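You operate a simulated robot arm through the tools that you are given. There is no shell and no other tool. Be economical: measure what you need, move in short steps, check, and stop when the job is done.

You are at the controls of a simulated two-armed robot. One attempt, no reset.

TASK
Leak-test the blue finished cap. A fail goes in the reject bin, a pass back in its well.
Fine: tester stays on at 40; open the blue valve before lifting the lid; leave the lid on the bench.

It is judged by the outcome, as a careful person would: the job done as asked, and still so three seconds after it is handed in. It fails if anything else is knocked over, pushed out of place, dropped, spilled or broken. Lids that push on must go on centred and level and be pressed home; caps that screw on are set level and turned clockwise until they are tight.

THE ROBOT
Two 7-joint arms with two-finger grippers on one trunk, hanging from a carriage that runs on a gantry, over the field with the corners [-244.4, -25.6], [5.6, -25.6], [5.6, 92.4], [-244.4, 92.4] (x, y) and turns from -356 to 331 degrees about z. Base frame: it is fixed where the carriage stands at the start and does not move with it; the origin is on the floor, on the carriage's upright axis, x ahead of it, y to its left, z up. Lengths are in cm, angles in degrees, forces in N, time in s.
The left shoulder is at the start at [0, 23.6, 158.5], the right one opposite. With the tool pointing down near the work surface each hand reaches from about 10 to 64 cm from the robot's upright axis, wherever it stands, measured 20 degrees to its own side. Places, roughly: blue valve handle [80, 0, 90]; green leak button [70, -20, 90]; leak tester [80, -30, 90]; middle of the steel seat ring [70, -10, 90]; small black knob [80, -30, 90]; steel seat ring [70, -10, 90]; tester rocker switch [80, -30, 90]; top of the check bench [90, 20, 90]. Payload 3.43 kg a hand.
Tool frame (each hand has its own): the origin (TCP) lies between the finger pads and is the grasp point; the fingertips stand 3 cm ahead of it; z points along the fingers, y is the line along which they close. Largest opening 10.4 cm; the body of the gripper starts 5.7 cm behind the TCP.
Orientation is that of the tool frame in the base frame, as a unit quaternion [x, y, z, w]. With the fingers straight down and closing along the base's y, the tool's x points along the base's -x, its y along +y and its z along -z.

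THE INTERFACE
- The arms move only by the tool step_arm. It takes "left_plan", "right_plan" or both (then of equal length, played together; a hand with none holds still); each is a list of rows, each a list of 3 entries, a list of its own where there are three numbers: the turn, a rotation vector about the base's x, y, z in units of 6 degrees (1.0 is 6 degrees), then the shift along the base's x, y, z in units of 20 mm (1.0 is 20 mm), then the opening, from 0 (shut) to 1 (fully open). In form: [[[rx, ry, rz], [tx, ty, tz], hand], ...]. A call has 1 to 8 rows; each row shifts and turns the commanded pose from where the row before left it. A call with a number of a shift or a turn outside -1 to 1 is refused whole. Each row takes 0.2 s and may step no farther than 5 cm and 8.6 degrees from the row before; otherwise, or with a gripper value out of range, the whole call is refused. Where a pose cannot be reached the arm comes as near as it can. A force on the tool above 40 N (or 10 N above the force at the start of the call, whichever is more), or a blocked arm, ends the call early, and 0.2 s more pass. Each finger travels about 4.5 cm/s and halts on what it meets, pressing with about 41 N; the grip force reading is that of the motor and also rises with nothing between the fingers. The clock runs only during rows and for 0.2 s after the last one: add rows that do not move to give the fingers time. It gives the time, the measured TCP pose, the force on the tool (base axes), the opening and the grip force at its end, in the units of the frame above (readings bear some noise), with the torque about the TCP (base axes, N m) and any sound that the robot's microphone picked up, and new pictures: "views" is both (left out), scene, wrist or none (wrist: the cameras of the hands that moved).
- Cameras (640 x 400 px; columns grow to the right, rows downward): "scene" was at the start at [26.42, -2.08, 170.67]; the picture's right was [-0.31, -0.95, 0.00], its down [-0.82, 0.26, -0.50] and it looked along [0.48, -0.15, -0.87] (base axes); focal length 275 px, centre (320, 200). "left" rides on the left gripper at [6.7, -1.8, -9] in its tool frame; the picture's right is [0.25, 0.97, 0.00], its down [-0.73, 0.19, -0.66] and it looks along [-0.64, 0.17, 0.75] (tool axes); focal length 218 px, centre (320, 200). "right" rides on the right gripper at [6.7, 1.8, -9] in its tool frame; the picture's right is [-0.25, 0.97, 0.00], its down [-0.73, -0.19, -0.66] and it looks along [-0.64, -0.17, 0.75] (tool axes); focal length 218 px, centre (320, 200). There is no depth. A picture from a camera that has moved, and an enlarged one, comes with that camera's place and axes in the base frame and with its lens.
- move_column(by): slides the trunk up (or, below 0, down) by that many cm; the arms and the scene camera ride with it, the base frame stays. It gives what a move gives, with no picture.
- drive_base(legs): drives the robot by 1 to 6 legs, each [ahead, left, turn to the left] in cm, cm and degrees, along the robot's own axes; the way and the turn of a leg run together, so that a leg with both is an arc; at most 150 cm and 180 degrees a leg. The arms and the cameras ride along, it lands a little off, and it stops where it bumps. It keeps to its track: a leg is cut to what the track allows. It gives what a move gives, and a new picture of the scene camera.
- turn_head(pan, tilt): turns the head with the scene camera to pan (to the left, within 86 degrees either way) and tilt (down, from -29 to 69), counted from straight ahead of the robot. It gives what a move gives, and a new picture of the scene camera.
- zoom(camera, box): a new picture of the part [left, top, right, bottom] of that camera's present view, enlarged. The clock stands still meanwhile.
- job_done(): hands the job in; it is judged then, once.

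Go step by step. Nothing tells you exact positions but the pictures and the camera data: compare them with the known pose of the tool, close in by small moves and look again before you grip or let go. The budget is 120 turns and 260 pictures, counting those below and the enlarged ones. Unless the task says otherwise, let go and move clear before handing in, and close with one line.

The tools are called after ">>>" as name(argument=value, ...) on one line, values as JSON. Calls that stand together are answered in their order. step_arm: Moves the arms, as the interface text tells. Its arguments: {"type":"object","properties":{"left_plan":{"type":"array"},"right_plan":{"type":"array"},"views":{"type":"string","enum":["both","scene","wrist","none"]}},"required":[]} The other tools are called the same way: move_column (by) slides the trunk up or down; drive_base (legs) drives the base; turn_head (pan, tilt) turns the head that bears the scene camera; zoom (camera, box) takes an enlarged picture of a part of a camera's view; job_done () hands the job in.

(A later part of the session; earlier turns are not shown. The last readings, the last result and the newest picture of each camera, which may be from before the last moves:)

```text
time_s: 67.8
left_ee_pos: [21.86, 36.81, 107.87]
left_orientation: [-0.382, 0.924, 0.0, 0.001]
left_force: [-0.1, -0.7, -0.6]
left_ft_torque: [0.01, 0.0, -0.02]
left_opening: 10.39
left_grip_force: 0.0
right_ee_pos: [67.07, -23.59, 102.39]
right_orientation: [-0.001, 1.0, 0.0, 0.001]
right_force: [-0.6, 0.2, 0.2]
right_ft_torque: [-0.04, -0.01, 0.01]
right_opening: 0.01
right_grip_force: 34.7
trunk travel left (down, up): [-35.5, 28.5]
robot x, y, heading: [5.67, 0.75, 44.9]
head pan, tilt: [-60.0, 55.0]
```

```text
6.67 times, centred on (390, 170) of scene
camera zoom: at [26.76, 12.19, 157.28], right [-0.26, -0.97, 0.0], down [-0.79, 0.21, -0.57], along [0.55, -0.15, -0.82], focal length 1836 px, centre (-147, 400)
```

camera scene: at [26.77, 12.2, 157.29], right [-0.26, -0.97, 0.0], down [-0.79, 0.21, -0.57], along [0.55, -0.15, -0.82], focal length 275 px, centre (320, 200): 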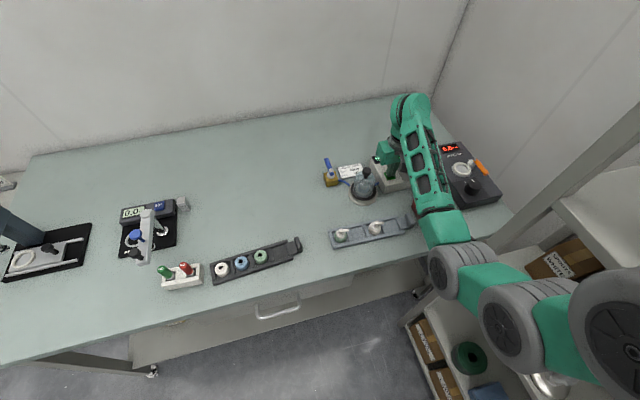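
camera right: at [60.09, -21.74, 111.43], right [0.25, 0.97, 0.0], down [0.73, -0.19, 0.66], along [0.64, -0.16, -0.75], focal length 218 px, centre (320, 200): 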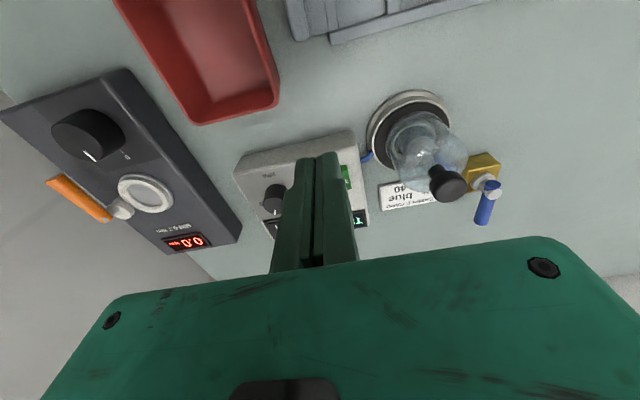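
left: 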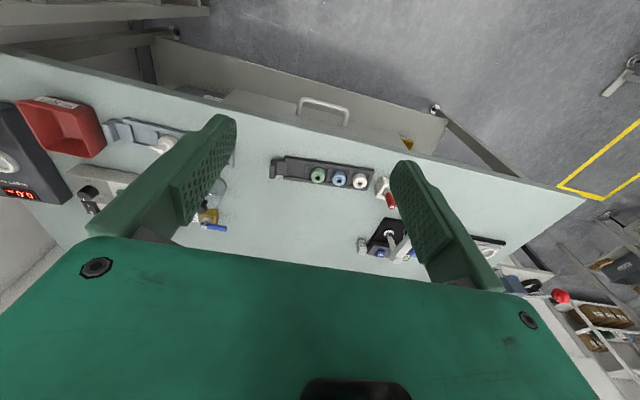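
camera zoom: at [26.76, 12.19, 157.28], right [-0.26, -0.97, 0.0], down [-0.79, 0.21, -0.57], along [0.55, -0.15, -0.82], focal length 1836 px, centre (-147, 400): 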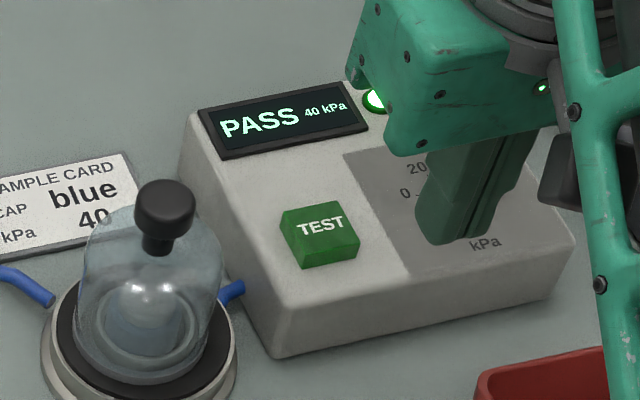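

PASS at 40 kPa, holding. Now I return to the valve handle to vent before lifting the lid.

>>> step_arm(right_plan=[[[0, 0, 0], [0, 0, 1], 0], [[0, 0, 0], [1, 1, 0.5], 0], [[0, 0, 0], [1, 1, 0], 0], [[0, 0, 0], [1, 1, 0], 0], [[0, 0, 0], [1, 1, 0], 0.3], [[0, 0, 0], [1, 1, 0], 0.3], [[0, 0, 0], [1, 1, 0], 0.3], [[0, 0, 0], [1, 1, 0], 0.3]], views="none")

>>> step_arm(right_plan=[[[0, 0, 0], [1, 1, 0], 0.3], [[0, 0, 0], [0.95, 0.75, 0], 0.3], [[0, 0, 0], [0, 0, -1], 0.3], [[0, 0, 0], [0, 0, -1], 0.3], [[0, 0, 0], [0, 0, -1], 0.3], [[0, 0, 0], [0, 0, -1], 0.3], [[0, 0, 0], [0, 0, 0], 0.3]], views="wrist")

>>> zoom(camera="right", box=[220, 20, 400, 200])

```text
time_s: 69.6
left_ee_pos: [21.97, 36.83, 107.88]
left_orientation: [-0.382, 0.924, 0.0, 0.0]
left_force: [0.8, 0.5, 0.8]
left_ft_torque: [-0.01, 0.0, -0.01]
left_opening: 10.39
left_grip_force: 0.1
right_ee_pos: [80.92, -9.47, 105.25]
right_orientation: [-0.001, 1.0, 0.001, 0.003]
right_force: [-0.1, -1.0, -1.1]
right_ft_torque: [0.01, 0.03, 0.02]
right_opening: 3.12
right_grip_force: 0.1
trunk travel left (down, up): [-35.5, 28.5]
robot x, y, heading: [5.38, -0.18, 45.2]
head pan, tilt: [-60.0, 55.0]
```

```text
time_s: 71.2
left_ee_pos: [21.88, 36.99, 107.85]
left_orientation: [-0.382, 0.924, 0.0, 0.0]
left_force: [-0.1, -0.7, -0.1]
left_ft_torque: [0.01, 0.0, 0.03]
left_opening: 10.4
left_grip_force: 0.1
right_ee_pos: [84.66, -5.75, 97.31]
right_orientation: [-0.001, 1.0, 0.001, 0.002]
right_force: [0.3, -1.1, -0.2]
right_ft_torque: [0.0, -0.03, 0.03]
right_opening: 3.14
right_grip_force: 0.1
trunk travel left (down, up): [-35.5, 28.5]
robot x, y, heading: [5.49, -0.24, 44.6]
head pan, tilt: [-60.0, 55.0]
camera right: at [77.84, -4.08, 106.32], right [0.25, 0.97, 0.0], down [0.73, -0.19, 0.66], along [0.64, -0.16, -0.75], focal length 218 px, centre (320, 200)
```

right: 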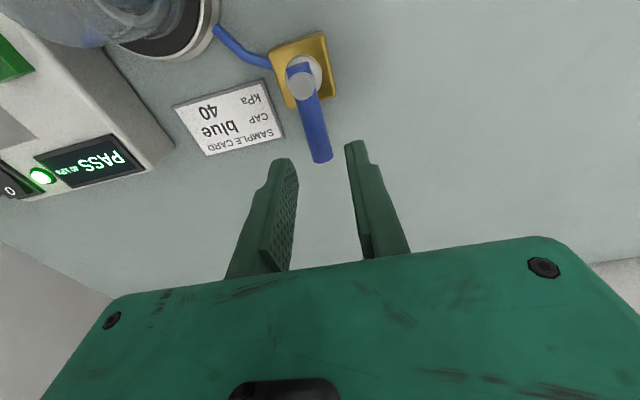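

```text
2.22 times, centred on (310, 110) of right
camera zoom: at [77.84, -4.08, 106.32], right [0.25, 0.97, 0.0], down [0.73, -0.19, 0.66], along [0.64, -0.16, -0.75], focal length 485 px, centre (342, 400)
```

zoom: 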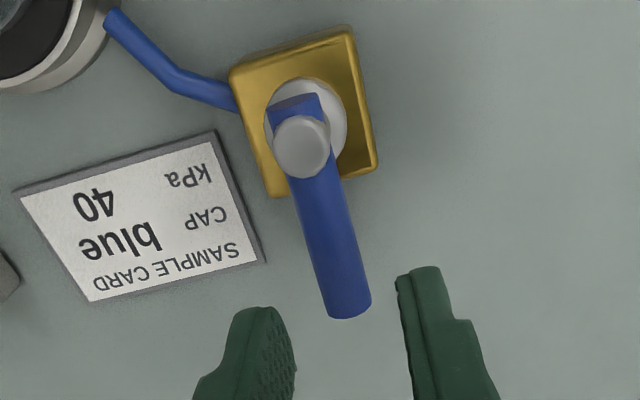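

The handle axis is at y≈-6.1; I shift 3 mm, lower and narrow the fingers on it.

>>> step_arm(right_plan=[[[0, 0, 0], [0.1, -0.15, 0], 0.3], [[0, 0, 0], [0, 0, -1], 0.3], [[0, 0, 0], [0, 0, -1], 0.3], [[0, 0, 0], [0, 0, 0], 0.2], [[0, 0, 0], [0, 0, 0], 0.15]], views="none")

>>> step_arm(right_plan=[[[0, 0, 1], [-0.011, 0.201, 0], 0.15], [[0, 0, 1], [-0.032, 0.199, 0], 0.15], [[0, 0, 1], [-0.052, 0.195, 0], 0.15], [[0, 0, 1], [-0.073, 0.188, 0], 0.15], [[0, 0, 1], [-0.092, 0.18, 0], 0.15], [[0, 0, 1], [-0.11, 0.169, 0], 0.15], [[0, 0, 1], [-0.127, 0.157, 0], 0.15], [[0, 0, 0], [0, 0, 0], 0.15]], views="wrist")

```text
time_s: 72.4
left_ee_pos: [21.87, 36.99, 107.88]
left_orientation: [-0.382, 0.924, 0.0, 0.001]
left_force: [-0.5, -0.9, 0.2]
left_ft_torque: [0.0, 0.03, 0.01]
left_opening: 10.4
left_grip_force: 0.1
right_ee_pos: [85.04, -6.16, 93.38]
right_orientation: [-0.001, 1.0, 0.001, 0.002]
right_force: [0.6, 2.2, 0.0]
right_ft_torque: [0.05, -0.01, -0.04]
right_opening: 1.71
right_grip_force: 1.8
trunk travel left (down, up): [-35.5, 28.5]
robot x, y, heading: [5.55, 0.04, 45.0]
head pan, tilt: [-60.0, 55.0]
```

```text
time_s: 74.2
left_ee_pos: [21.91, 36.86, 107.99]
left_orientation: [-0.382, 0.924, 0.0, 0.0]
left_force: [0.5, -0.1, 0.3]
left_ft_torque: [-0.02, 0.0, 0.0]
left_opening: 10.4
left_grip_force: 0.0
right_ee_pos: [83.92, -3.51, 93.29]
right_orientation: [-0.36, 0.933, 0.002, 0.002]
right_force: [0.3, 0.0, 0.2]
right_ft_torque: [-0.04, 0.0, -0.01]
right_opening: 1.62
right_grip_force: 0.3
trunk travel left (down, up): [-35.5, 28.5]
robot x, y, heading: [5.42, 0.13, 44.8]
head pan, tilt: [-60.0, 55.0]
camera right: at [77.68, -6.79, 102.35], right [-0.46, 0.89, 0.0], down [0.67, 0.35, 0.66], along [0.58, 0.31, -0.75], focal length 218 px, centre (320, 200)
```

right: 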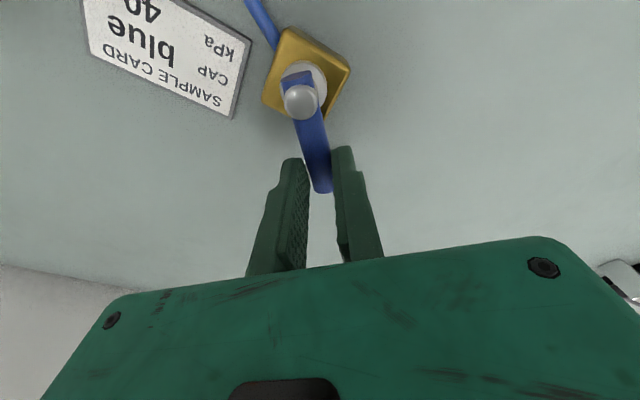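

Following well; I turn the remaining 48 degrees and a hair more to reach the open stop.

>>> step_arm(right_plan=[[[0, 0, 1], [-0.143, 0.143, 0], 0.15], [[0, 0, 1], [-0.157, 0.127, 0], 0.15], [[0, 0, 1], [-0.169, 0.11, 0], 0.15], [[0, 0, 1], [-0.18, 0.092, 0], 0.15], [[0, 0, 1], [-0.188, 0.073, 0], 0.15], [[0, 0, 1], [-0.195, 0.052, 0], 0.15], [[0, 0, 1], [-0.2, 0.03, 0], 0.15], [[0, 0, 0], [0, 0, 0], 0.15]], views="none")

>>> step_arm(right_plan=[[[0, 0, 1], [-0.2, 0.01, 0], 0.15], [[0, 0, 0.2], [-0.05, 0, 0], 0.15], [[0, 0, 0], [0, 0, 0], 0.15]], views="wrist")

>>> zoom(camera="scene", box=[300, 140, 420, 220])

```text
time_s: 76.0
left_ee_pos: [21.99, 36.91, 107.86]
left_orientation: [-0.382, 0.924, 0.0, 0.0]
left_force: [-0.7, -0.6, 0.2]
left_ft_torque: [0.01, 0.01, -0.01]
left_opening: 10.39
left_grip_force: 0.1
right_ee_pos: [81.54, -2.34, 93.39]
right_orientation: [-0.67, 0.742, 0.001, 0.002]
right_force: [0.0, 0.7, 1.3]
right_ft_torque: [-0.01, 0.06, -0.03]
right_opening: 1.63
right_grip_force: 0.8
trunk travel left (down, up): [-35.5, 28.5]
robot x, y, heading: [5.61, 0.3, 44.8]
head pan, tilt: [-60.0, 55.0]
```

```text
time_s: 76.8
left_ee_pos: [22.0, 36.86, 107.88]
left_orientation: [-0.382, 0.924, 0.0, 0.0]
left_force: [1.1, 0.3, 0.6]
left_ft_torque: [-0.02, 0.02, 0.02]
left_opening: 10.37
left_grip_force: 0.1
right_ee_pos: [81.08, -2.36, 93.4]
right_orientation: [0.716, -0.698, -0.002, -0.001]
right_force: [3.5, 0.2, -1.2]
right_ft_torque: [-0.02, -0.02, -0.03]
right_opening: 1.74
right_grip_force: 1.8
trunk travel left (down, up): [-35.5, 28.5]
robot x, y, heading: [5.49, 0.2, 44.8]
head pan, tilt: [-60.0, 55.0]
camera right: at [79.34, -9.11, 102.44], right [-0.97, 0.23, 0.0], down [0.17, 0.73, 0.66], along [0.15, 0.64, -0.75], focal length 218 px, centre (320, 200)
```

right: 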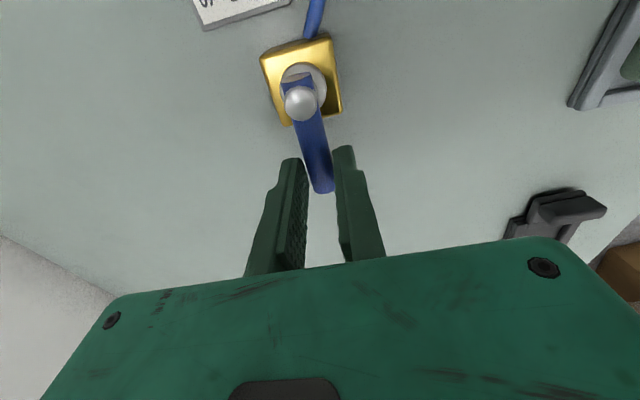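

```text
5.00 times, centred on (360, 180) of scene
camera zoom: at [26.78, 12.19, 157.28], right [-0.26, -0.97, 0.0], down [-0.79, 0.21, -0.57], along [0.55, -0.15, -0.82], focal length 1377 px, centre (120, 300)
```

zoom: 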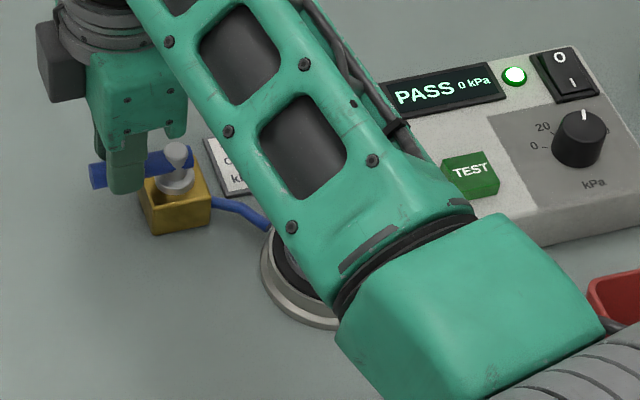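

Pressure reads 0 kPa: vented, handle in line again. I release, rise, and move back above the lid knob.

>>> step_arm(right_plan=[[[0, 0, 0], [0.05, 0, 0], 0.3], [[0, 0, -0.2], [0, 0, 0], 0.3], [[0, 0, 0], [0, 0, 1], 0.3], [[0, 0, 0], [0, 0, 1], 0.4], [[0, 0, 0], [0, 0, 1], 0.5], [[0, 0, 0], [0, 0, 1], 0.5], [[0, 0, 0], [0, 0, 1], 0.5], [[0, 0, 0], [0, 0, 1], 0.5]], views="none")

>>> step_arm(right_plan=[[[0, 0, 0], [-0.65, -1, 0], 0.5], [[0, 0, 0], [-0.65, -1, 0], 0.5], [[0, 0, 0], [-0.65, -1, 0], 0.5], [[0, 0, 0], [-0.65, -1, 0], 0.5], [[0, 0, 0], [-0.65, -1, 0], 0.5], [[0, 0, 0], [-0.6, -1, 0], 0.5], [[0, 0, 0], [0, 0, 0], 0.5]], views="wrist")

>>> zoom(camera="scene", box=[310, 140, 410, 220])

>>> zoom(camera="right", box=[230, 60, 410, 230])

```text
time_s: 78.6
left_ee_pos: [21.99, 36.92, 107.84]
left_orientation: [-0.382, 0.924, 0.0, 0.0]
left_force: [0.1, -0.5, -0.8]
left_ft_torque: [0.0, 0.03, -0.02]
left_opening: 10.38
left_grip_force: 0.1
right_ee_pos: [81.12, -2.34, 105.47]
right_orientation: [0.708, -0.706, -0.001, -0.001]
right_force: [0.5, -0.4, -0.2]
right_ft_torque: [-0.01, 0.0, -0.01]
right_opening: 5.2
right_grip_force: 0.0
trunk travel left (down, up): [-35.5, 28.5]
robot x, y, heading: [5.29, -0.19, 45.1]
head pan, tilt: [-60.0, 55.0]
```

```text
time_s: 80.2
left_ee_pos: [21.89, 36.84, 107.9]
left_orientation: [-0.382, 0.924, 0.0, -0.001]
left_force: [-0.2, 0.3, -0.5]
left_ft_torque: [0.03, 0.0, 0.01]
left_opening: 10.4
left_grip_force: 0.1
right_ee_pos: [73.47, -14.37, 105.5]
right_orientation: [0.708, -0.706, -0.002, -0.001]
right_force: [0.5, 0.1, -0.2]
right_ft_torque: [-0.03, 0.0, 0.01]
right_opening: 5.2
right_grip_force: 0.1
trunk travel left (down, up): [-35.5, 28.5]
robot x, y, heading: [5.45, 0.01, 44.9]
head pan, tilt: [-60.0, 55.0]
camera right: at [71.6, -21.07, 114.47], right [-0.97, 0.25, 0.0], down [0.19, 0.73, 0.66], along [0.16, 0.64, -0.75], focal length 218 px, centre (320, 200)
```

right: 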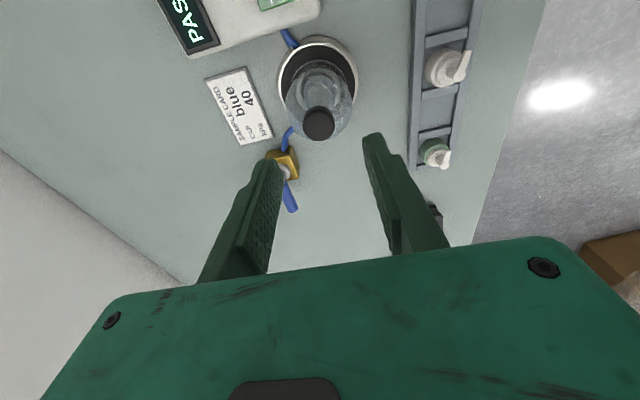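

```text
5.00 times, centred on (360, 180) of scene
camera zoom: at [26.77, 12.2, 157.28], right [-0.26, -0.97, 0.0], down [-0.79, 0.21, -0.57], along [0.55, -0.15, -0.82], focal length 1377 px, centre (120, 300)
```

zoom: 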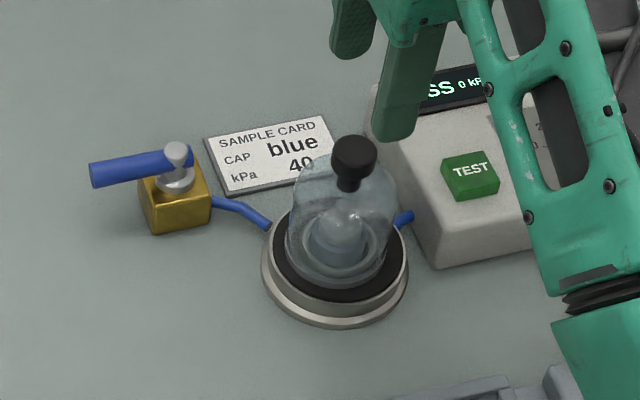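

```text
2.35 times, centred on (320, 145) of right
camera zoom: at [71.6, -21.07, 114.47], right [-0.97, 0.25, 0.0], down [0.19, 0.73, 0.66], along [0.16, 0.64, -0.75], focal length 514 px, centre (320, 329)
```

zoom: 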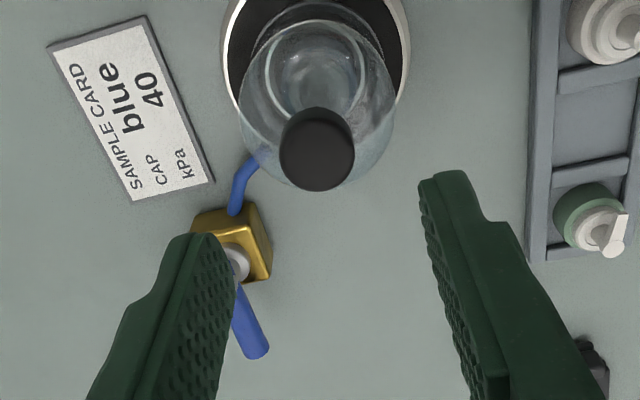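

Centred over the knob; I descend and grip it.

>>> step_arm(right_plan=[[[0, 0, 0], [0, -0.03, -1], 0.5], [[0, 0, 0], [0, 0, -1], 0.5], [[0, 0, 0], [0, 0, -1], 0.5], [[0, 0, 0], [0, 0, -0.6], 0.5], [[0, 0, 0], [0, 0, 0], 0.3], [[0, 0, 0], [0, 0, 0], 0.1], [[0, 0, 0], [0, 0, 0], 0.0], [[0, 0, 0], [0, 0, 0], 0.0]], views="none")

>>> step_arm(right_plan=[[[0, 0, 0], [0, 0, 0.3], 0.0], [[0, 0, 0], [0, 0, 0.7], 0.0], [[0, 0, 0], [0, 0, 1], 0.0], [[0, 0, 0], [0, 0, 1], 0.0], [[0, 0, 0], [0, 0, 0.8], 0.0], [[0, 0, 0], [0, 0, 0], 0.0]], views="wrist")

>>> zoom(camera="scene", box=[310, 140, 410, 220])

```text
time_s: 82.0
left_ee_pos: [21.91, 36.81, 107.89]
left_orientation: [-0.382, 0.924, 0.0, -0.001]
left_force: [-0.1, 0.0, -0.2]
left_ft_torque: [0.02, -0.01, 0.01]
left_opening: 10.39
left_grip_force: 0.0
right_ee_pos: [73.54, -14.61, 98.28]
right_orientation: [0.707, -0.707, 0.0, -0.001]
right_force: [1.8, -0.3, -1.7]
right_ft_torque: [-0.07, -0.11, 0.02]
right_opening: 2.43
right_grip_force: 41.5
trunk travel left (down, up): [-35.5, 28.5]
robot x, y, heading: [5.73, -0.0, 45.0]
head pan, tilt: [-60.0, 55.0]
```

```text
time_s: 83.4
left_ee_pos: [21.88, 36.9, 107.92]
left_orientation: [-0.382, 0.924, 0.0, 0.0]
left_force: [-0.2, 1.4, -0.5]
left_ft_torque: [0.0, 0.02, -0.02]
left_opening: 10.4
left_grip_force: 0.1
right_ee_pos: [73.43, -14.41, 105.8]
right_orientation: [0.708, -0.707, -0.001, 0.0]
right_force: [0.5, -0.3, -0.8]
right_ft_torque: [0.0, -0.02, 0.0]
right_opening: 2.42
right_grip_force: 40.8
trunk travel left (down, up): [-35.5, 28.5]
robot x, y, heading: [5.77, -0.13, 45.0]
head pan, tilt: [-60.0, 55.0]
camera right: at [71.55, -21.11, 114.81], right [-0.97, 0.25, 0.0], down [0.19, 0.73, 0.66], along [0.16, 0.64, -0.75], focal length 218 px, centre (320, 200)
```

right: 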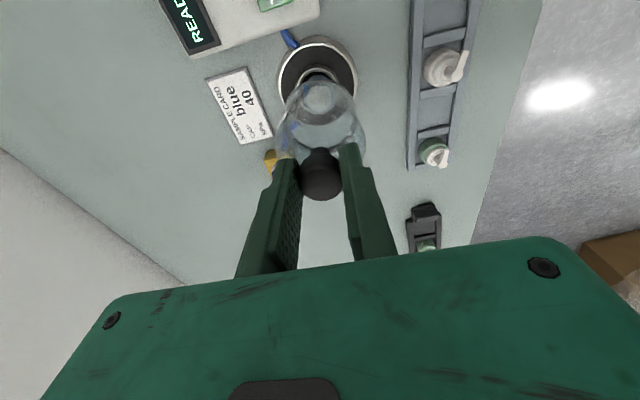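

```text
5.00 times, centred on (360, 180) of scene
camera zoom: at [26.75, 12.19, 157.28], right [-0.26, -0.97, 0.0], down [-0.79, 0.21, -0.57], along [0.55, -0.15, -0.82], focal length 1377 px, centre (120, 300)
```

zoom: 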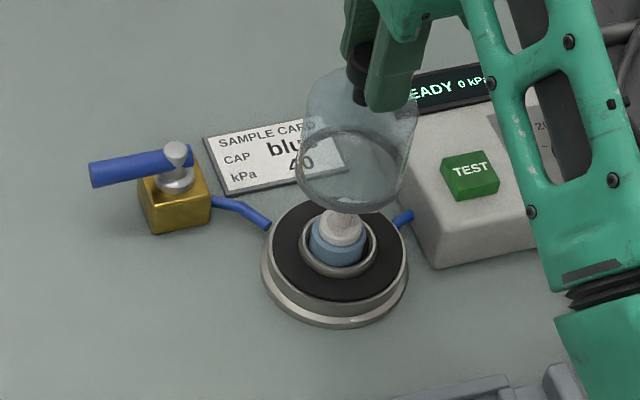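

The lid came off cleanly. I carry it back to its original spot on the bench, about (70.5,-4.95).

>>> step_arm(right_plan=[[[0, 0, 0], [-0.45, 1, 0], 0.0], [[0, 0, 0], [-0.5, 1, 0], 0.0], [[0, 0, 0], [-0.5, 1, 0], 0.0], [[0, 0, 0], [0, 1, 0], 0.0], [[0, 0, 0], [0, 0.73, 0], 0.0], [[0, 0, 0], [0, 0, -1], 0.0], [[0, 0, 0], [0, 0, -1], 0.0], [[0, 0, 0], [0, 0, 0], 0.0]], views="wrist")

>>> zoom(camera="scene", box=[300, 150, 400, 230])

```text
time_s: 85.2
left_ee_pos: [21.98, 36.94, 107.83]
left_orientation: [-0.382, 0.924, 0.001, 0.0]
left_force: [0.2, -0.6, -0.8]
left_ft_torque: [0.01, 0.02, -0.01]
left_opening: 10.44
left_grip_force: 0.1
right_ee_pos: [70.4, -4.93, 101.76]
right_orientation: [0.708, -0.707, -0.001, -0.001]
right_force: [0.5, 0.2, -0.7]
right_ft_torque: [0.0, -0.01, 0.03]
right_opening: 2.42
right_grip_force: 40.7
trunk travel left (down, up): [-35.5, 28.5]
robot x, y, heading: [5.61, -0.21, 45.0]
head pan, tilt: [-60.0, 55.0]
camera right: at [68.59, -11.63, 110.77], right [-0.97, 0.25, 0.0], down [0.19, 0.73, 0.66], along [0.16, 0.64, -0.75], focal length 218 px, centre (320, 200)
```

right: 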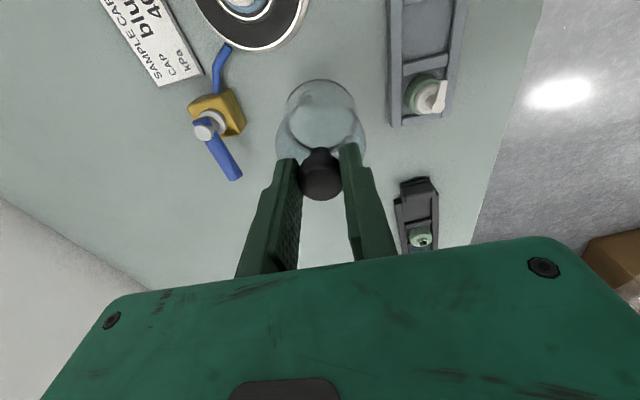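

```text
5.00 times, centred on (350, 190) of scene
camera zoom: at [26.76, 12.19, 157.28], right [-0.26, -0.97, 0.0], down [-0.79, 0.21, -0.57], along [0.55, -0.15, -0.82], focal length 1377 px, centre (170, 250)
```

zoom: 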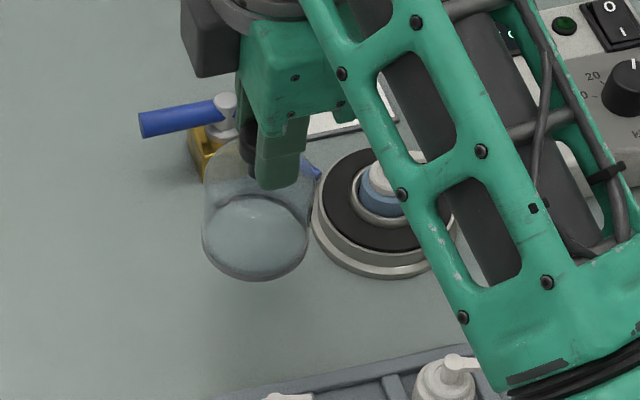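

Clear bench below. I lower to about z 96.1 and then feel for contact.

>>> step_arm(right_plan=[[[0, 0, 0], [0, 0, -1], 0.0], [[0, 0, 0], [0, 0, -1], 0.0], [[0, 0, 0], [0, 0, -0.75], 0.0], [[0, 0, 0], [0, 0, 0], 0.0]], views="none")

>>> step_arm(right_plan=[[[0, 0, 0], [0, 0, -0.1], 0.0], [[0, 0, 0], [0, 0, 0], 0.0]], views="none")

>>> step_arm(right_plan=[[[0, 0, 0], [0, 0, -0.07], 0.0], [[0, 0, 0], [0, 0, 0], 0.0]], views="none")

```text
time_s: 86.2
left_ee_pos: [21.83, 36.9, 107.87]
left_orientation: [-0.383, 0.924, 0.0, -0.001]
left_force: [0.3, -0.3, -1.1]
left_ft_torque: [0.0, 0.02, 0.01]
left_opening: 10.4
left_grip_force: 0.0
right_ee_pos: [70.34, -5.09, 96.21]
right_orientation: [0.708, -0.706, -0.001, -0.001]
right_force: [-0.3, -0.1, 0.3]
right_ft_torque: [-0.01, 0.0, -0.01]
right_opening: 2.42
right_grip_force: 41.1
trunk travel left (down, up): [-35.5, 28.5]
robot x, y, heading: [5.28, 0.12, 44.9]
head pan, tilt: [-60.0, 55.0]
```

```text
time_s: 86.8
left_ee_pos: [21.86, 36.85, 107.9]
left_orientation: [-0.382, 0.924, 0.0, 0.001]
left_force: [0.0, -0.1, -0.3]
left_ft_torque: [-0.01, -0.05, 0.0]
left_opening: 10.41
left_grip_force: 0.0
right_ee_pos: [70.41, -5.17, 95.93]
right_orientation: [0.707, -0.707, -0.002, -0.002]
right_force: [1.4, 0.3, -0.2]
right_ft_torque: [0.0, -0.01, 0.0]
right_opening: 2.43
right_grip_force: 40.7
trunk travel left (down, up): [-35.5, 28.5]
robot x, y, heading: [5.49, -0.22, 45.0]
head pan, tilt: [-60.0, 55.0]
```

```text
time_s: 87.4
left_ee_pos: [21.81, 36.71, 107.86]
left_orientation: [-0.382, 0.924, 0.0, -0.001]
left_force: [-0.9, -0.1, 0.7]
left_ft_torque: [0.02, -0.02, 0.01]
left_opening: 10.4
left_grip_force: 0.1
right_ee_pos: [70.45, -5.09, 95.91]
right_orientation: [0.708, -0.706, -0.001, -0.001]
right_force: [0.1, 0.4, -0.7]
right_ft_torque: [-0.02, 0.04, 0.0]
right_opening: 2.44
right_grip_force: 40.7
trunk travel left (down, up): [-35.5, 28.5]
robot x, y, heading: [5.5, -0.16, 44.6]
head pan, tilt: [-60.0, 55.0]
```

>>> step_arm(right_plan=[[[0, 0, 0], [0, 0, -0.06], 0.0], [[0, 0, 0], [0, 0, 0], 0.0]], views="none")

>>> step_arm(right_plan=[[[0, 0, 0], [0, 0, -0.06], 0.0], [[0, 0, 0], [0, 0, 0], 0.0]], views="none")

>>> zoom(camera="scene", box=[310, 170, 370, 230])

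```text
time_s: 88.0
left_ee_pos: [21.9, 36.86, 107.99]
left_orientation: [-0.382, 0.924, 0.0, 0.0]
left_force: [-0.4, -0.2, 0.0]
left_ft_torque: [-0.01, 0.01, 0.01]
left_opening: 10.43
left_grip_force: 0.1
right_ee_pos: [70.5, -5.02, 95.89]
right_orientation: [0.708, -0.707, -0.002, -0.001]
right_force: [-0.7, -0.9, 4.4]
right_ft_torque: [-0.02, 0.09, 0.01]
right_opening: 2.42
right_grip_force: 41.3
trunk travel left (down, up): [-35.5, 28.5]
robot x, y, heading: [5.67, 0.03, 45.2]
head pan, tilt: [-60.0, 55.0]
```

```text
time_s: 88.6
left_ee_pos: [21.99, 36.79, 107.95]
left_orientation: [-0.382, 0.924, 0.0, 0.0]
left_force: [-0.5, 1.0, 0.5]
left_ft_torque: [0.0, 0.04, -0.01]
left_opening: 10.39
left_grip_force: 0.1
right_ee_pos: [70.55, -5.07, 95.89]
right_orientation: [0.708, -0.706, 0.0, -0.003]
right_force: [-8.0, -1.3, 18.0]
right_ft_torque: [-0.12, 0.26, 0.02]
right_opening: 2.41
right_grip_force: 41.3
trunk travel left (down, up): [-35.5, 28.5]
robot x, y, heading: [5.72, -0.4, 44.8]
head pan, tilt: [-60.0, 55.0]
```

```text
6.67 times, centred on (340, 200) of scene
camera zoom: at [26.77, 12.17, 157.3], right [-0.26, -0.97, 0.0], down [-0.79, 0.21, -0.57], along [0.55, -0.15, -0.82], focal length 1836 px, centre (187, 200)
```

zoom: 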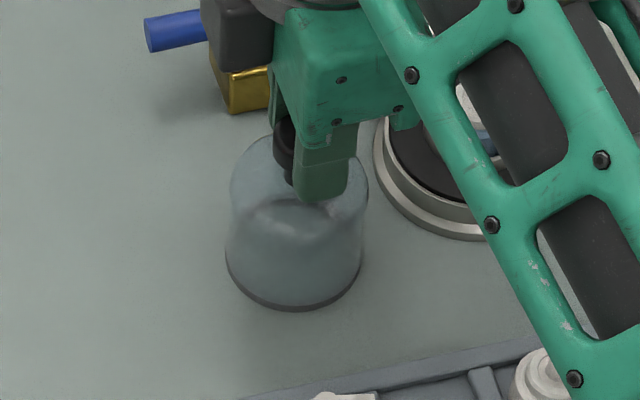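

The lid stands on the bench. I ease off, release it, rise, and move over to the cap on the seat.

>>> step_arm(right_plan=[[[0, 0, 0], [0, 0, 0.1], 0.0], [[0, 0, 0], [0, 0, 0], 0.3], [[0, 0, 0], [0, 0, 0], 0.5], [[0, 0, 0], [0, 0, 0], 0.5], [[0, 0, 0], [0, 0, 1], 0.5], [[0, 0, 0], [0, 0, 1], 0.5], [[0, 0, 0], [0, 0, 1], 0.5]], views="none")

>>> step_arm(right_plan=[[[0, 0, 0], [0.5, -1, 0], 0.5], [[0, 0, 0], [0.5, -1, 0], 0.5], [[0, 0, 0], [0.45, -1, 0], 0.5], [[0, 0, 0], [0, -1, 0], 0.5], [[0, 0, 0], [0, -0.9, 0], 0.5], [[0, 0, 0], [0, 0, 0], 0.5]], views="wrist")

>>> zoom(camera="scene", box=[310, 150, 410, 230])

>>> zoom(camera="right", box=[240, 60, 400, 220])

```text
time_s: 90.2
left_ee_pos: [21.87, 36.84, 107.86]
left_orientation: [-0.382, 0.924, 0.0, 0.0]
left_force: [0.2, 0.2, 0.6]
left_ft_torque: [0.02, -0.01, 0.0]
left_opening: 10.39
left_grip_force: 0.1
right_ee_pos: [70.42, -5.06, 101.97]
right_orientation: [0.708, -0.707, -0.001, -0.001]
right_force: [-0.8, 0.4, -0.1]
right_ft_torque: [0.0, 0.03, -0.03]
right_opening: 5.19
right_grip_force: 0.0
trunk travel left (down, up): [-35.5, 28.5]
robot x, y, heading: [5.49, 0.23, 44.9]
head pan, tilt: [-60.0, 55.0]
```

```text
time_s: 91.6
left_ee_pos: [21.87, 36.74, 107.9]
left_orientation: [-0.382, 0.924, -0.001, 0.0]
left_force: [0.1, 0.0, -0.1]
left_ft_torque: [0.03, 0.05, 0.05]
left_opening: 10.4
left_grip_force: 0.1
right_ee_pos: [73.39, -14.91, 101.86]
right_orientation: [0.707, -0.707, -0.002, -0.001]
right_force: [-0.9, -0.3, 0.1]
right_ft_torque: [0.0, -0.02, 0.03]
right_opening: 5.2
right_grip_force: 0.1
trunk travel left (down, up): [-35.5, 28.5]
robot x, y, heading: [5.57, -0.13, 45.0]
head pan, tilt: [-60.0, 55.0]
camera right: at [71.54, -21.57, 110.85], right [-0.97, 0.25, 0.0], down [0.19, 0.73, 0.66], along [0.16, 0.64, -0.75], focal length 218 px, centre (320, 200)
```

right: 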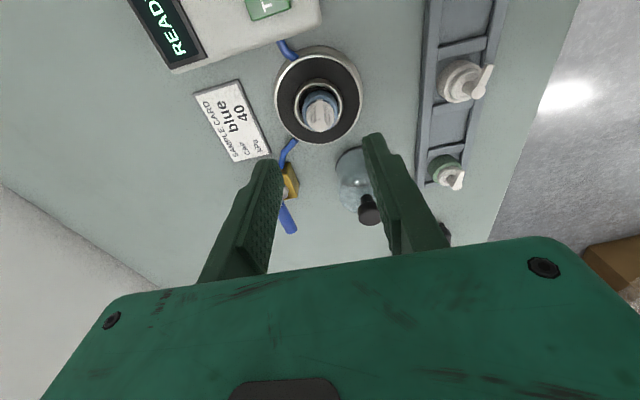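

```text
5.00 times, centred on (360, 190) of scene
camera zoom: at [26.75, 12.2, 157.28], right [-0.26, -0.97, 0.0], down [-0.79, 0.21, -0.57], along [0.55, -0.15, -0.82], focal length 1377 px, centre (120, 250)
```

zoom: 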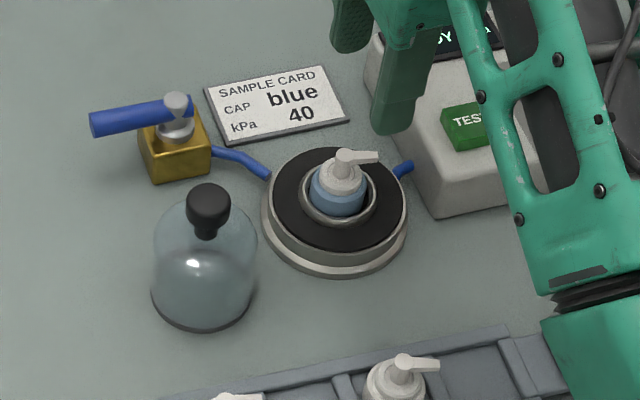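

```text
2.50 times, centred on (320, 140) of right
camera zoom: at [71.54, -21.57, 110.85], right [-0.97, 0.25, 0.0], down [0.19, 0.73, 0.66], along [0.16, 0.64, -0.75], focal length 546 px, centre (320, 350)
```

zoom: 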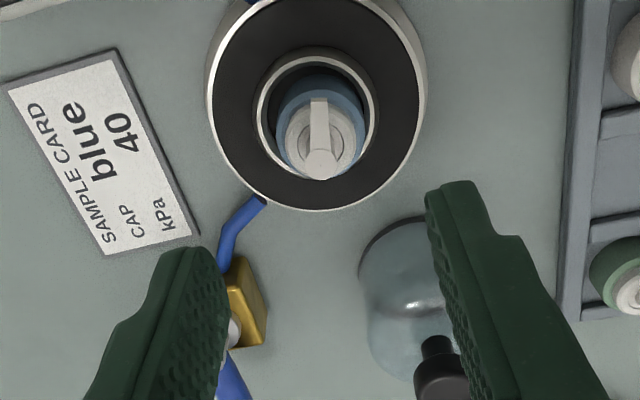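

The cap sits as I left it. I descend to the release height and grip it again.

>>> step_arm(right_plan=[[[0, 0, 0], [0, 0, -1], 0.5], [[0, 0, 0], [0, 0, -1], 0.5], [[0, 0, 0], [0, 0, -1], 0.5], [[0, 0, 0], [0, 0, -1], 0.5], [[0, 0, 0], [0, 0, -0.25], 0.5], [[0, 0, 0], [0, 0, 0], 0.3], [[0, 0, 0], [0, 0, 0], 0.1], [[0, 0, 0], [0, 0, 0], 0.0]], views="none")

>>> step_arm(right_plan=[[[0, 0, 0], [0, 0, 0], 0.0], [[0, 0, 0], [0, 0, 0], 0.0]], views="wrist")

>>> zoom(camera="right", box=[240, 60, 400, 220])

```text
time_s: 93.4
left_ee_pos: [21.88, 36.76, 107.82]
left_orientation: [-0.382, 0.924, 0.0, 0.0]
left_force: [0.4, 0.4, 0.3]
left_ft_torque: [0.0, 0.01, -0.03]
left_opening: 10.38
left_grip_force: 0.0
right_ee_pos: [73.45, -14.74, 93.31]
right_orientation: [0.708, -0.707, -0.001, 0.0]
right_force: [-0.5, -0.4, -0.8]
right_ft_torque: [0.02, 0.01, 0.0]
right_opening: 2.37
right_grip_force: 10.1
trunk travel left (down, up): [-35.5, 28.5]
robot x, y, heading: [5.59, 0.23, 44.8]
head pan, tilt: [-60.0, 55.0]
```

```text
time_s: 94.0
left_ee_pos: [21.85, 36.79, 107.86]
left_orientation: [-0.383, 0.924, 0.0, 0.0]
left_force: [-1.3, -0.1, -0.7]
left_ft_torque: [0.0, 0.0, 0.02]
left_opening: 10.4
left_grip_force: 0.1
right_ee_pos: [73.4, -14.79, 93.44]
right_orientation: [0.708, -0.706, -0.001, -0.002]
right_force: [0.6, -0.5, 0.6]
right_ft_torque: [0.01, 0.01, -0.01]
right_opening: 2.32
right_grip_force: 9.7
trunk travel left (down, up): [-35.5, 28.5]
robot x, y, heading: [5.33, 0.05, 44.9]
head pan, tilt: [-60.0, 55.0]
camera right: at [71.54, -21.5, 102.41], right [-0.97, 0.25, 0.0], down [0.19, 0.73, 0.66], along [0.16, 0.64, -0.75], focal length 218 px, centre (320, 200)
```

right: 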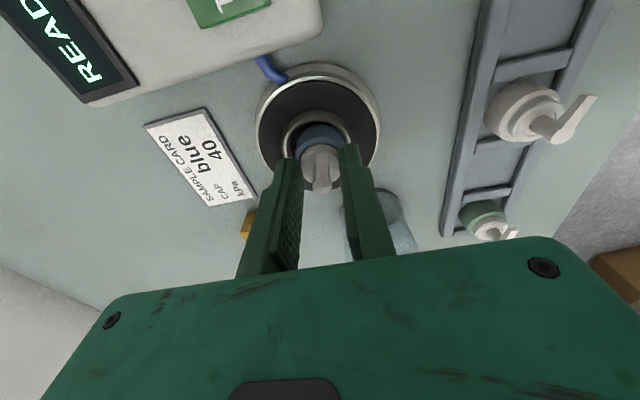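

```text
2.50 times, centred on (320, 140) of right
camera zoom: at [71.54, -21.5, 102.41], right [-0.97, 0.25, 0.0], down [0.19, 0.73, 0.66], along [0.16, 0.64, -0.75], focal length 546 px, centre (320, 350)
```

zoom: 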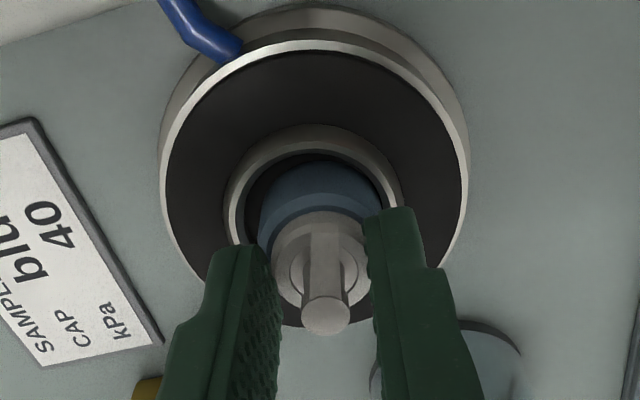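

Same solid grip as before. I lift and carry the cap back above its well, TCP about (59.93,-8.56).

>>> step_arm(right_plan=[[[0, 0, 0], [0, 0, 0.5], 0.0], [[0, 0, 0], [0, 0, 1], 0.0], [[0, 0, 0], [0, 0, 1], 0.0], [[0, 0, 0], [0, 0, 1], 0.0], [[0, 0, 0], [0, 0, 0.4], 0.0], [[0, 0, 0], [-1, 0, 0], 0.0], [[0, 0, 0], [-1, 0.3, 0], 0.0], [[0, 0, 0], [-1, 0.7, 0], 0.0]], views="none")

>>> step_arm(right_plan=[[[0, 0, 0], [-1, 0.7, 0], 0.0], [[0, 0, 0], [-1, 0.7, 0], 0.0], [[0, 0, 0], [-1, 0.7, 0], 0.0], [[0, 0, 0], [-0.75, 0, 0], 0.0], [[0, 0, 0], [0, 0, 0], 0.0]], views="wrist")

>>> zoom(camera="right", box=[240, 60, 400, 220])

>>> zoom(camera="scene", box=[310, 170, 410, 250])

```text
time_s: 95.8
left_ee_pos: [21.96, 36.86, 107.79]
left_orientation: [-0.382, 0.924, 0.0, 0.0]
left_force: [0.9, -0.8, -0.4]
left_ft_torque: [-0.02, -0.03, -0.01]
left_opening: 10.38
left_grip_force: 0.0
right_ee_pos: [67.26, -12.66, 101.19]
right_orientation: [0.708, -0.707, -0.002, -0.002]
right_force: [-0.3, 0.2, -0.4]
right_ft_torque: [0.01, -0.02, 0.01]
right_opening: 2.35
right_grip_force: 9.8
trunk travel left (down, up): [-35.5, 28.5]
robot x, y, heading: [5.54, 0.12, 44.8]
head pan, tilt: [-60.0, 55.0]
```

```text
time_s: 97.0
left_ee_pos: [21.89, 36.91, 107.85]
left_orientation: [-0.382, 0.924, 0.0, -0.001]
left_force: [-0.3, 0.0, -0.5]
left_ft_torque: [-0.02, -0.03, -0.01]
left_opening: 10.38
left_grip_force: 0.1
right_ee_pos: [59.98, -8.32, 101.06]
right_orientation: [0.708, -0.706, -0.001, -0.002]
right_force: [-0.2, 0.3, 0.1]
right_ft_torque: [0.02, -0.01, -0.02]
right_opening: 2.35
right_grip_force: 10.4
trunk travel left (down, up): [-35.5, 28.5]
robot x, y, heading: [5.31, 0.3, 44.9]
head pan, tilt: [-60.0, 55.0]
camera right: at [58.05, -15.06, 110.22], right [-0.97, 0.25, 0.0], down [0.19, 0.73, 0.66], along [0.16, 0.64, -0.75], focal length 218 px, centre (320, 200)
```

right: 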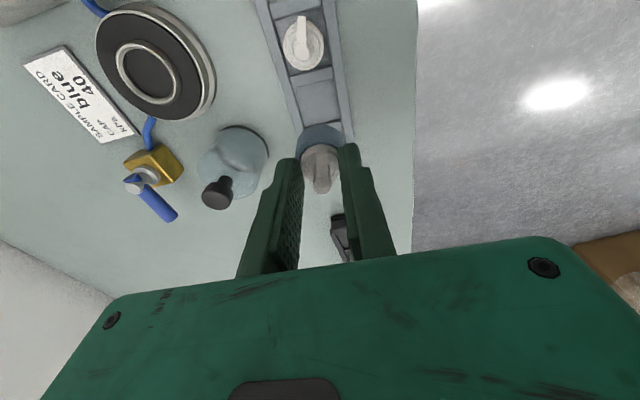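

```text
2.50 times, centred on (320, 140) of right
camera zoom: at [58.05, -15.06, 110.22], right [-0.97, 0.25, 0.0], down [0.19, 0.73, 0.66], along [0.16, 0.64, -0.75], focal length 546 px, centre (320, 350)
```

zoom: 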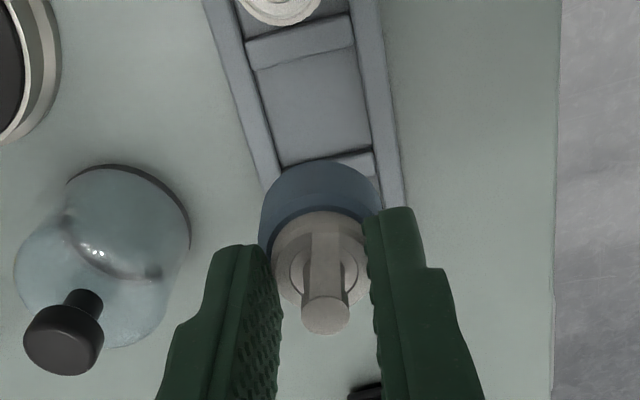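

```text
5.00 times, centred on (360, 210) of scene
camera zoom: at [26.76, 12.2, 157.28], right [-0.26, -0.97, 0.0], down [-0.79, 0.21, -0.57], along [0.55, -0.15, -0.82], focal length 1377 px, centre (120, 150)
```

zoom: 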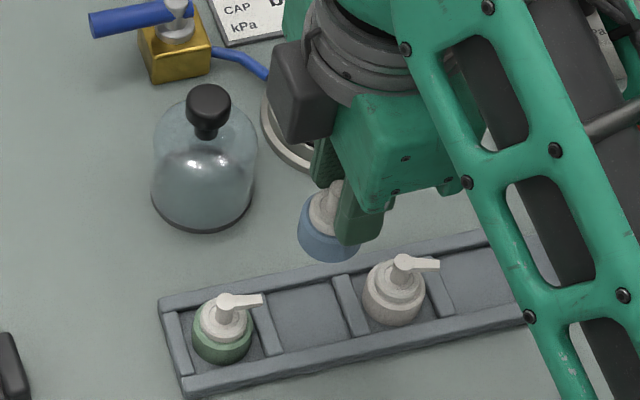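

I shift y by -1.7 mm and lower to just above the well.

>>> step_arm(right_plan=[[[0, 0, 0], [-0.02, -0.09, -1], 0.0], [[0, 0, 0], [0, 0, -1], 0.0], [[0, 0, 0], [0, 0, -1], 0.0], [[0, 0, 0], [0, 0, -0.4], 0.0], [[0, 0, 0], [0, 0, 0], 0.0]], views="wrist")

>>> zoom(camera="right", box=[240, 60, 400, 220])

>>> zoom(camera="scene", box=[320, 190, 400, 260])

```text
time_s: 98.2
left_ee_pos: [21.96, 36.82, 107.79]
left_orientation: [-0.381, 0.924, 0.0, 0.001]
left_force: [-0.3, -0.2, 0.6]
left_ft_torque: [0.01, 0.01, 0.02]
left_opening: 10.4
left_grip_force: 0.0
right_ee_pos: [59.77, -8.7, 94.5]
right_orientation: [0.708, -0.707, -0.002, -0.002]
right_force: [0.0, -0.6, 0.2]
right_ft_torque: [0.0, -0.03, -0.02]
right_opening: 2.33
right_grip_force: 10.1
trunk travel left (down, up): [-35.5, 28.5]
robot x, y, heading: [5.4, -0.04, 44.9]
head pan, tilt: [-60.0, 55.0]
camera right: at [57.93, -15.37, 103.42], right [-0.97, 0.25, 0.0], down [0.19, 0.73, 0.66], along [0.17, 0.64, -0.75], focal length 218 px, centre (320, 200)
```

right: 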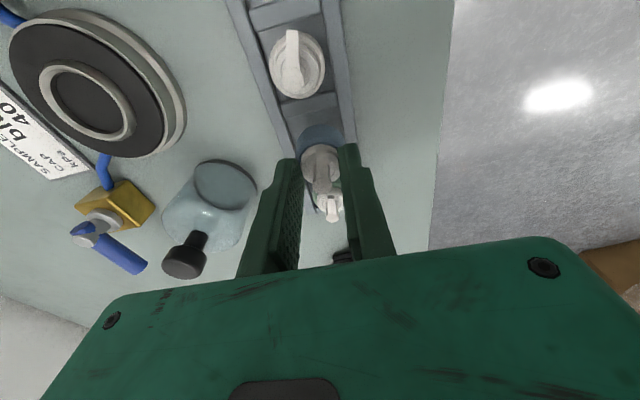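

```text
2.50 times, centred on (320, 140) of right
camera zoom: at [57.93, -15.37, 103.42], right [-0.97, 0.25, 0.0], down [0.19, 0.73, 0.66], along [0.17, 0.64, -0.75], focal length 546 px, centre (320, 350)
```

zoom: 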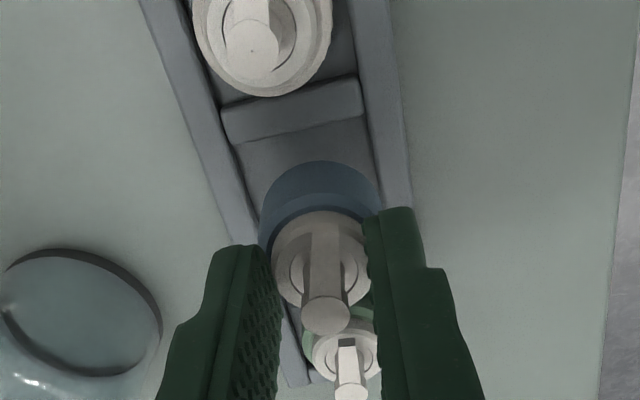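

```text
5.71 times, centred on (360, 225) of scene
camera zoom: at [26.76, 12.19, 157.28], right [-0.26, -0.97, 0.0], down [-0.79, 0.21, -0.57], along [0.55, -0.15, -0.82], focal length 1574 px, centre (91, 57)
```

zoom: 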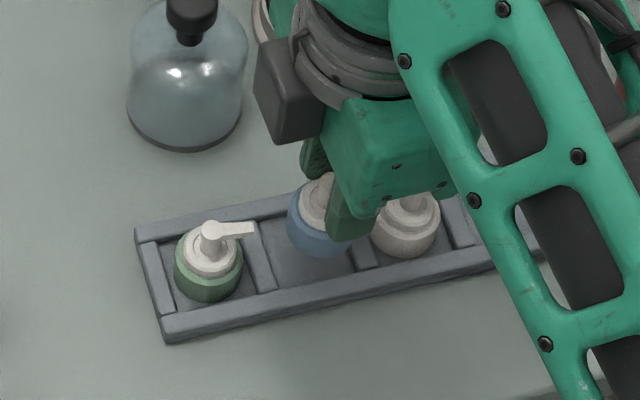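

>>> step_arm(right_plan=[[[0, 0, 0], [0.04, 0.06, -0.5], 0.0], [[0, 0, 0], [0, 0, -0.6], 0.0], [[0, 0, 0], [0, 0, 0], 0.0]], views="none")

>>> step_arm(right_plan=[[[0, 0, 0], [0, 0, -0.15], 0.0], [[0, 0, 0], [0, 0, 0], 0.0]], views="wrist")

>>> zoom(camera="scene", box=[320, 190, 400, 260])

>>> zoom(camera="right", box=[240, 60, 400, 220])

```text
time_s: 99.0
left_ee_pos: [21.93, 36.82, 107.94]
left_orientation: [-0.382, 0.924, 0.0, 0.001]
left_force: [0.0, 0.3, 0.1]
left_ft_torque: [0.0, 0.03, 0.0]
left_opening: 10.42
left_grip_force: 0.1
right_ee_pos: [59.99, -8.63, 92.2]
right_orientation: [0.708, -0.706, -0.001, -0.001]
right_force: [0.3, 0.4, 0.0]
right_ft_torque: [0.0, 0.01, 0.01]
right_opening: 2.33
right_grip_force: 9.4
trunk travel left (down, up): [-35.5, 28.5]
robot x, y, heading: [5.54, -0.41, 44.5]
head pan, tilt: [-60.0, 55.0]
```

```text
time_s: 99.6
left_ee_pos: [21.9, 36.77, 107.85]
left_orientation: [-0.382, 0.924, 0.0, -0.001]
left_force: [-0.1, 0.2, 0.1]
left_ft_torque: [-0.02, 0.01, 0.02]
left_opening: 10.4
left_grip_force: 0.1
right_ee_pos: [59.87, -8.58, 91.87]
right_orientation: [0.708, -0.707, -0.001, -0.002]
right_force: [0.8, -0.4, -0.9]
right_ft_torque: [0.04, -0.01, 0.0]
right_opening: 2.32
right_grip_force: 9.6
trunk travel left (down, up): [-35.5, 28.5]
robot x, y, heading: [5.46, -0.15, 44.9]
head pan, tilt: [-60.0, 55.0]
camera right: at [58.09, -15.31, 100.89], right [-0.97, 0.25, 0.0], down [0.19, 0.73, 0.66], along [0.16, 0.64, -0.75], focal length 218 px, centre (320, 200)
```

right: 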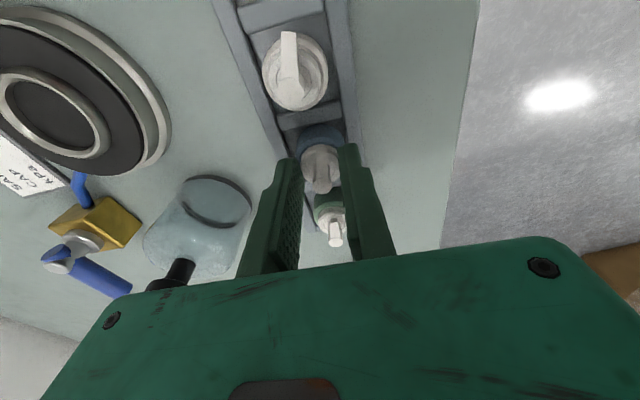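

```text
5.71 times, centred on (360, 225) of scene
camera zoom: at [26.76, 12.19, 157.28], right [-0.26, -0.97, 0.0], down [-0.79, 0.21, -0.57], along [0.55, -0.15, -0.82], focal length 1574 px, centre (91, 57)
```

zoom: 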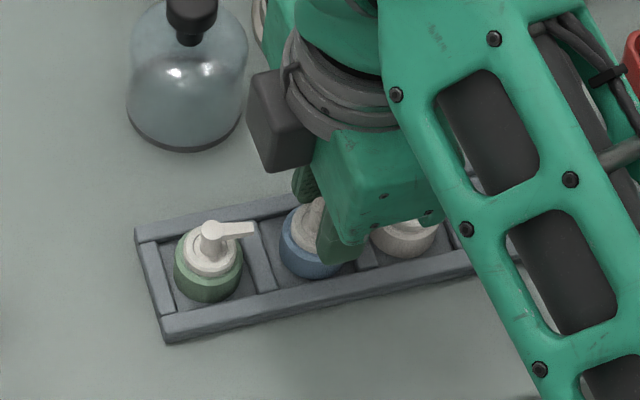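

```text
2.50 times, centred on (320, 140) of right
camera zoom: at [58.09, -15.31, 100.89], right [-0.97, 0.25, 0.0], down [0.19, 0.73, 0.66], along [0.16, 0.64, -0.75], focal length 546 px, centre (320, 350)
```

zoom: 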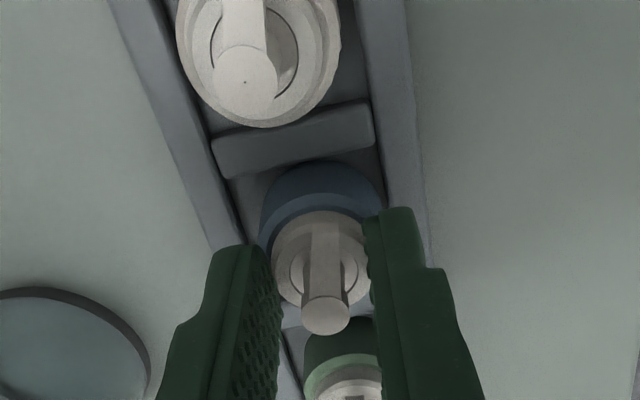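

In the well, not yet touching. I feel down in 1–2 mm steps.

>>> step_arm(right_plan=[[[0, 0, 0], [0, 0, -0.1], 0.0], [[0, 0, 0], [0, 0, 0], 0.0]], views="none")

>>> step_arm(right_plan=[[[0, 0, 0], [0, 0, -0.06], 0.0], [[0, 0, 0], [0, 0, 0], 0.0]], views="none")

```text
time_s: 100.2
left_ee_pos: [21.99, 36.93, 107.84]
left_orientation: [-0.382, 0.924, 0.0, 0.0]
left_force: [-0.3, -0.4, 0.1]
left_ft_torque: [-0.01, 0.0, 0.02]
left_opening: 10.37
left_grip_force: 0.0
right_ee_pos: [59.95, -8.6, 91.71]
right_orientation: [0.708, -0.707, -0.001, -0.001]
right_force: [0.7, -0.1, 1.0]
right_ft_torque: [0.0, -0.01, 0.0]
right_opening: 2.35
right_grip_force: 10.0
trunk travel left (down, up): [-35.5, 28.5]
robot x, y, heading: [5.65, 0.23, 44.8]
head pan, tilt: [-60.0, 55.0]
```

```text
time_s: 100.8
left_ee_pos: [21.89, 36.81, 107.86]
left_orientation: [-0.382, 0.924, 0.0, -0.001]
left_force: [-0.2, -0.1, -0.4]
left_ft_torque: [0.02, -0.04, 0.02]
left_opening: 10.38
left_grip_force: 0.0
right_ee_pos: [60.04, -8.56, 91.42]
right_orientation: [0.708, -0.707, -0.001, -0.001]
right_force: [0.2, 0.6, 1.1]
right_ft_torque: [0.0, 0.03, 0.01]
right_opening: 2.34
right_grip_force: 9.8
trunk travel left (down, up): [-35.5, 28.5]
robot x, y, heading: [5.84, 0.12, 44.9]
head pan, tilt: [-60.0, 55.0]
```

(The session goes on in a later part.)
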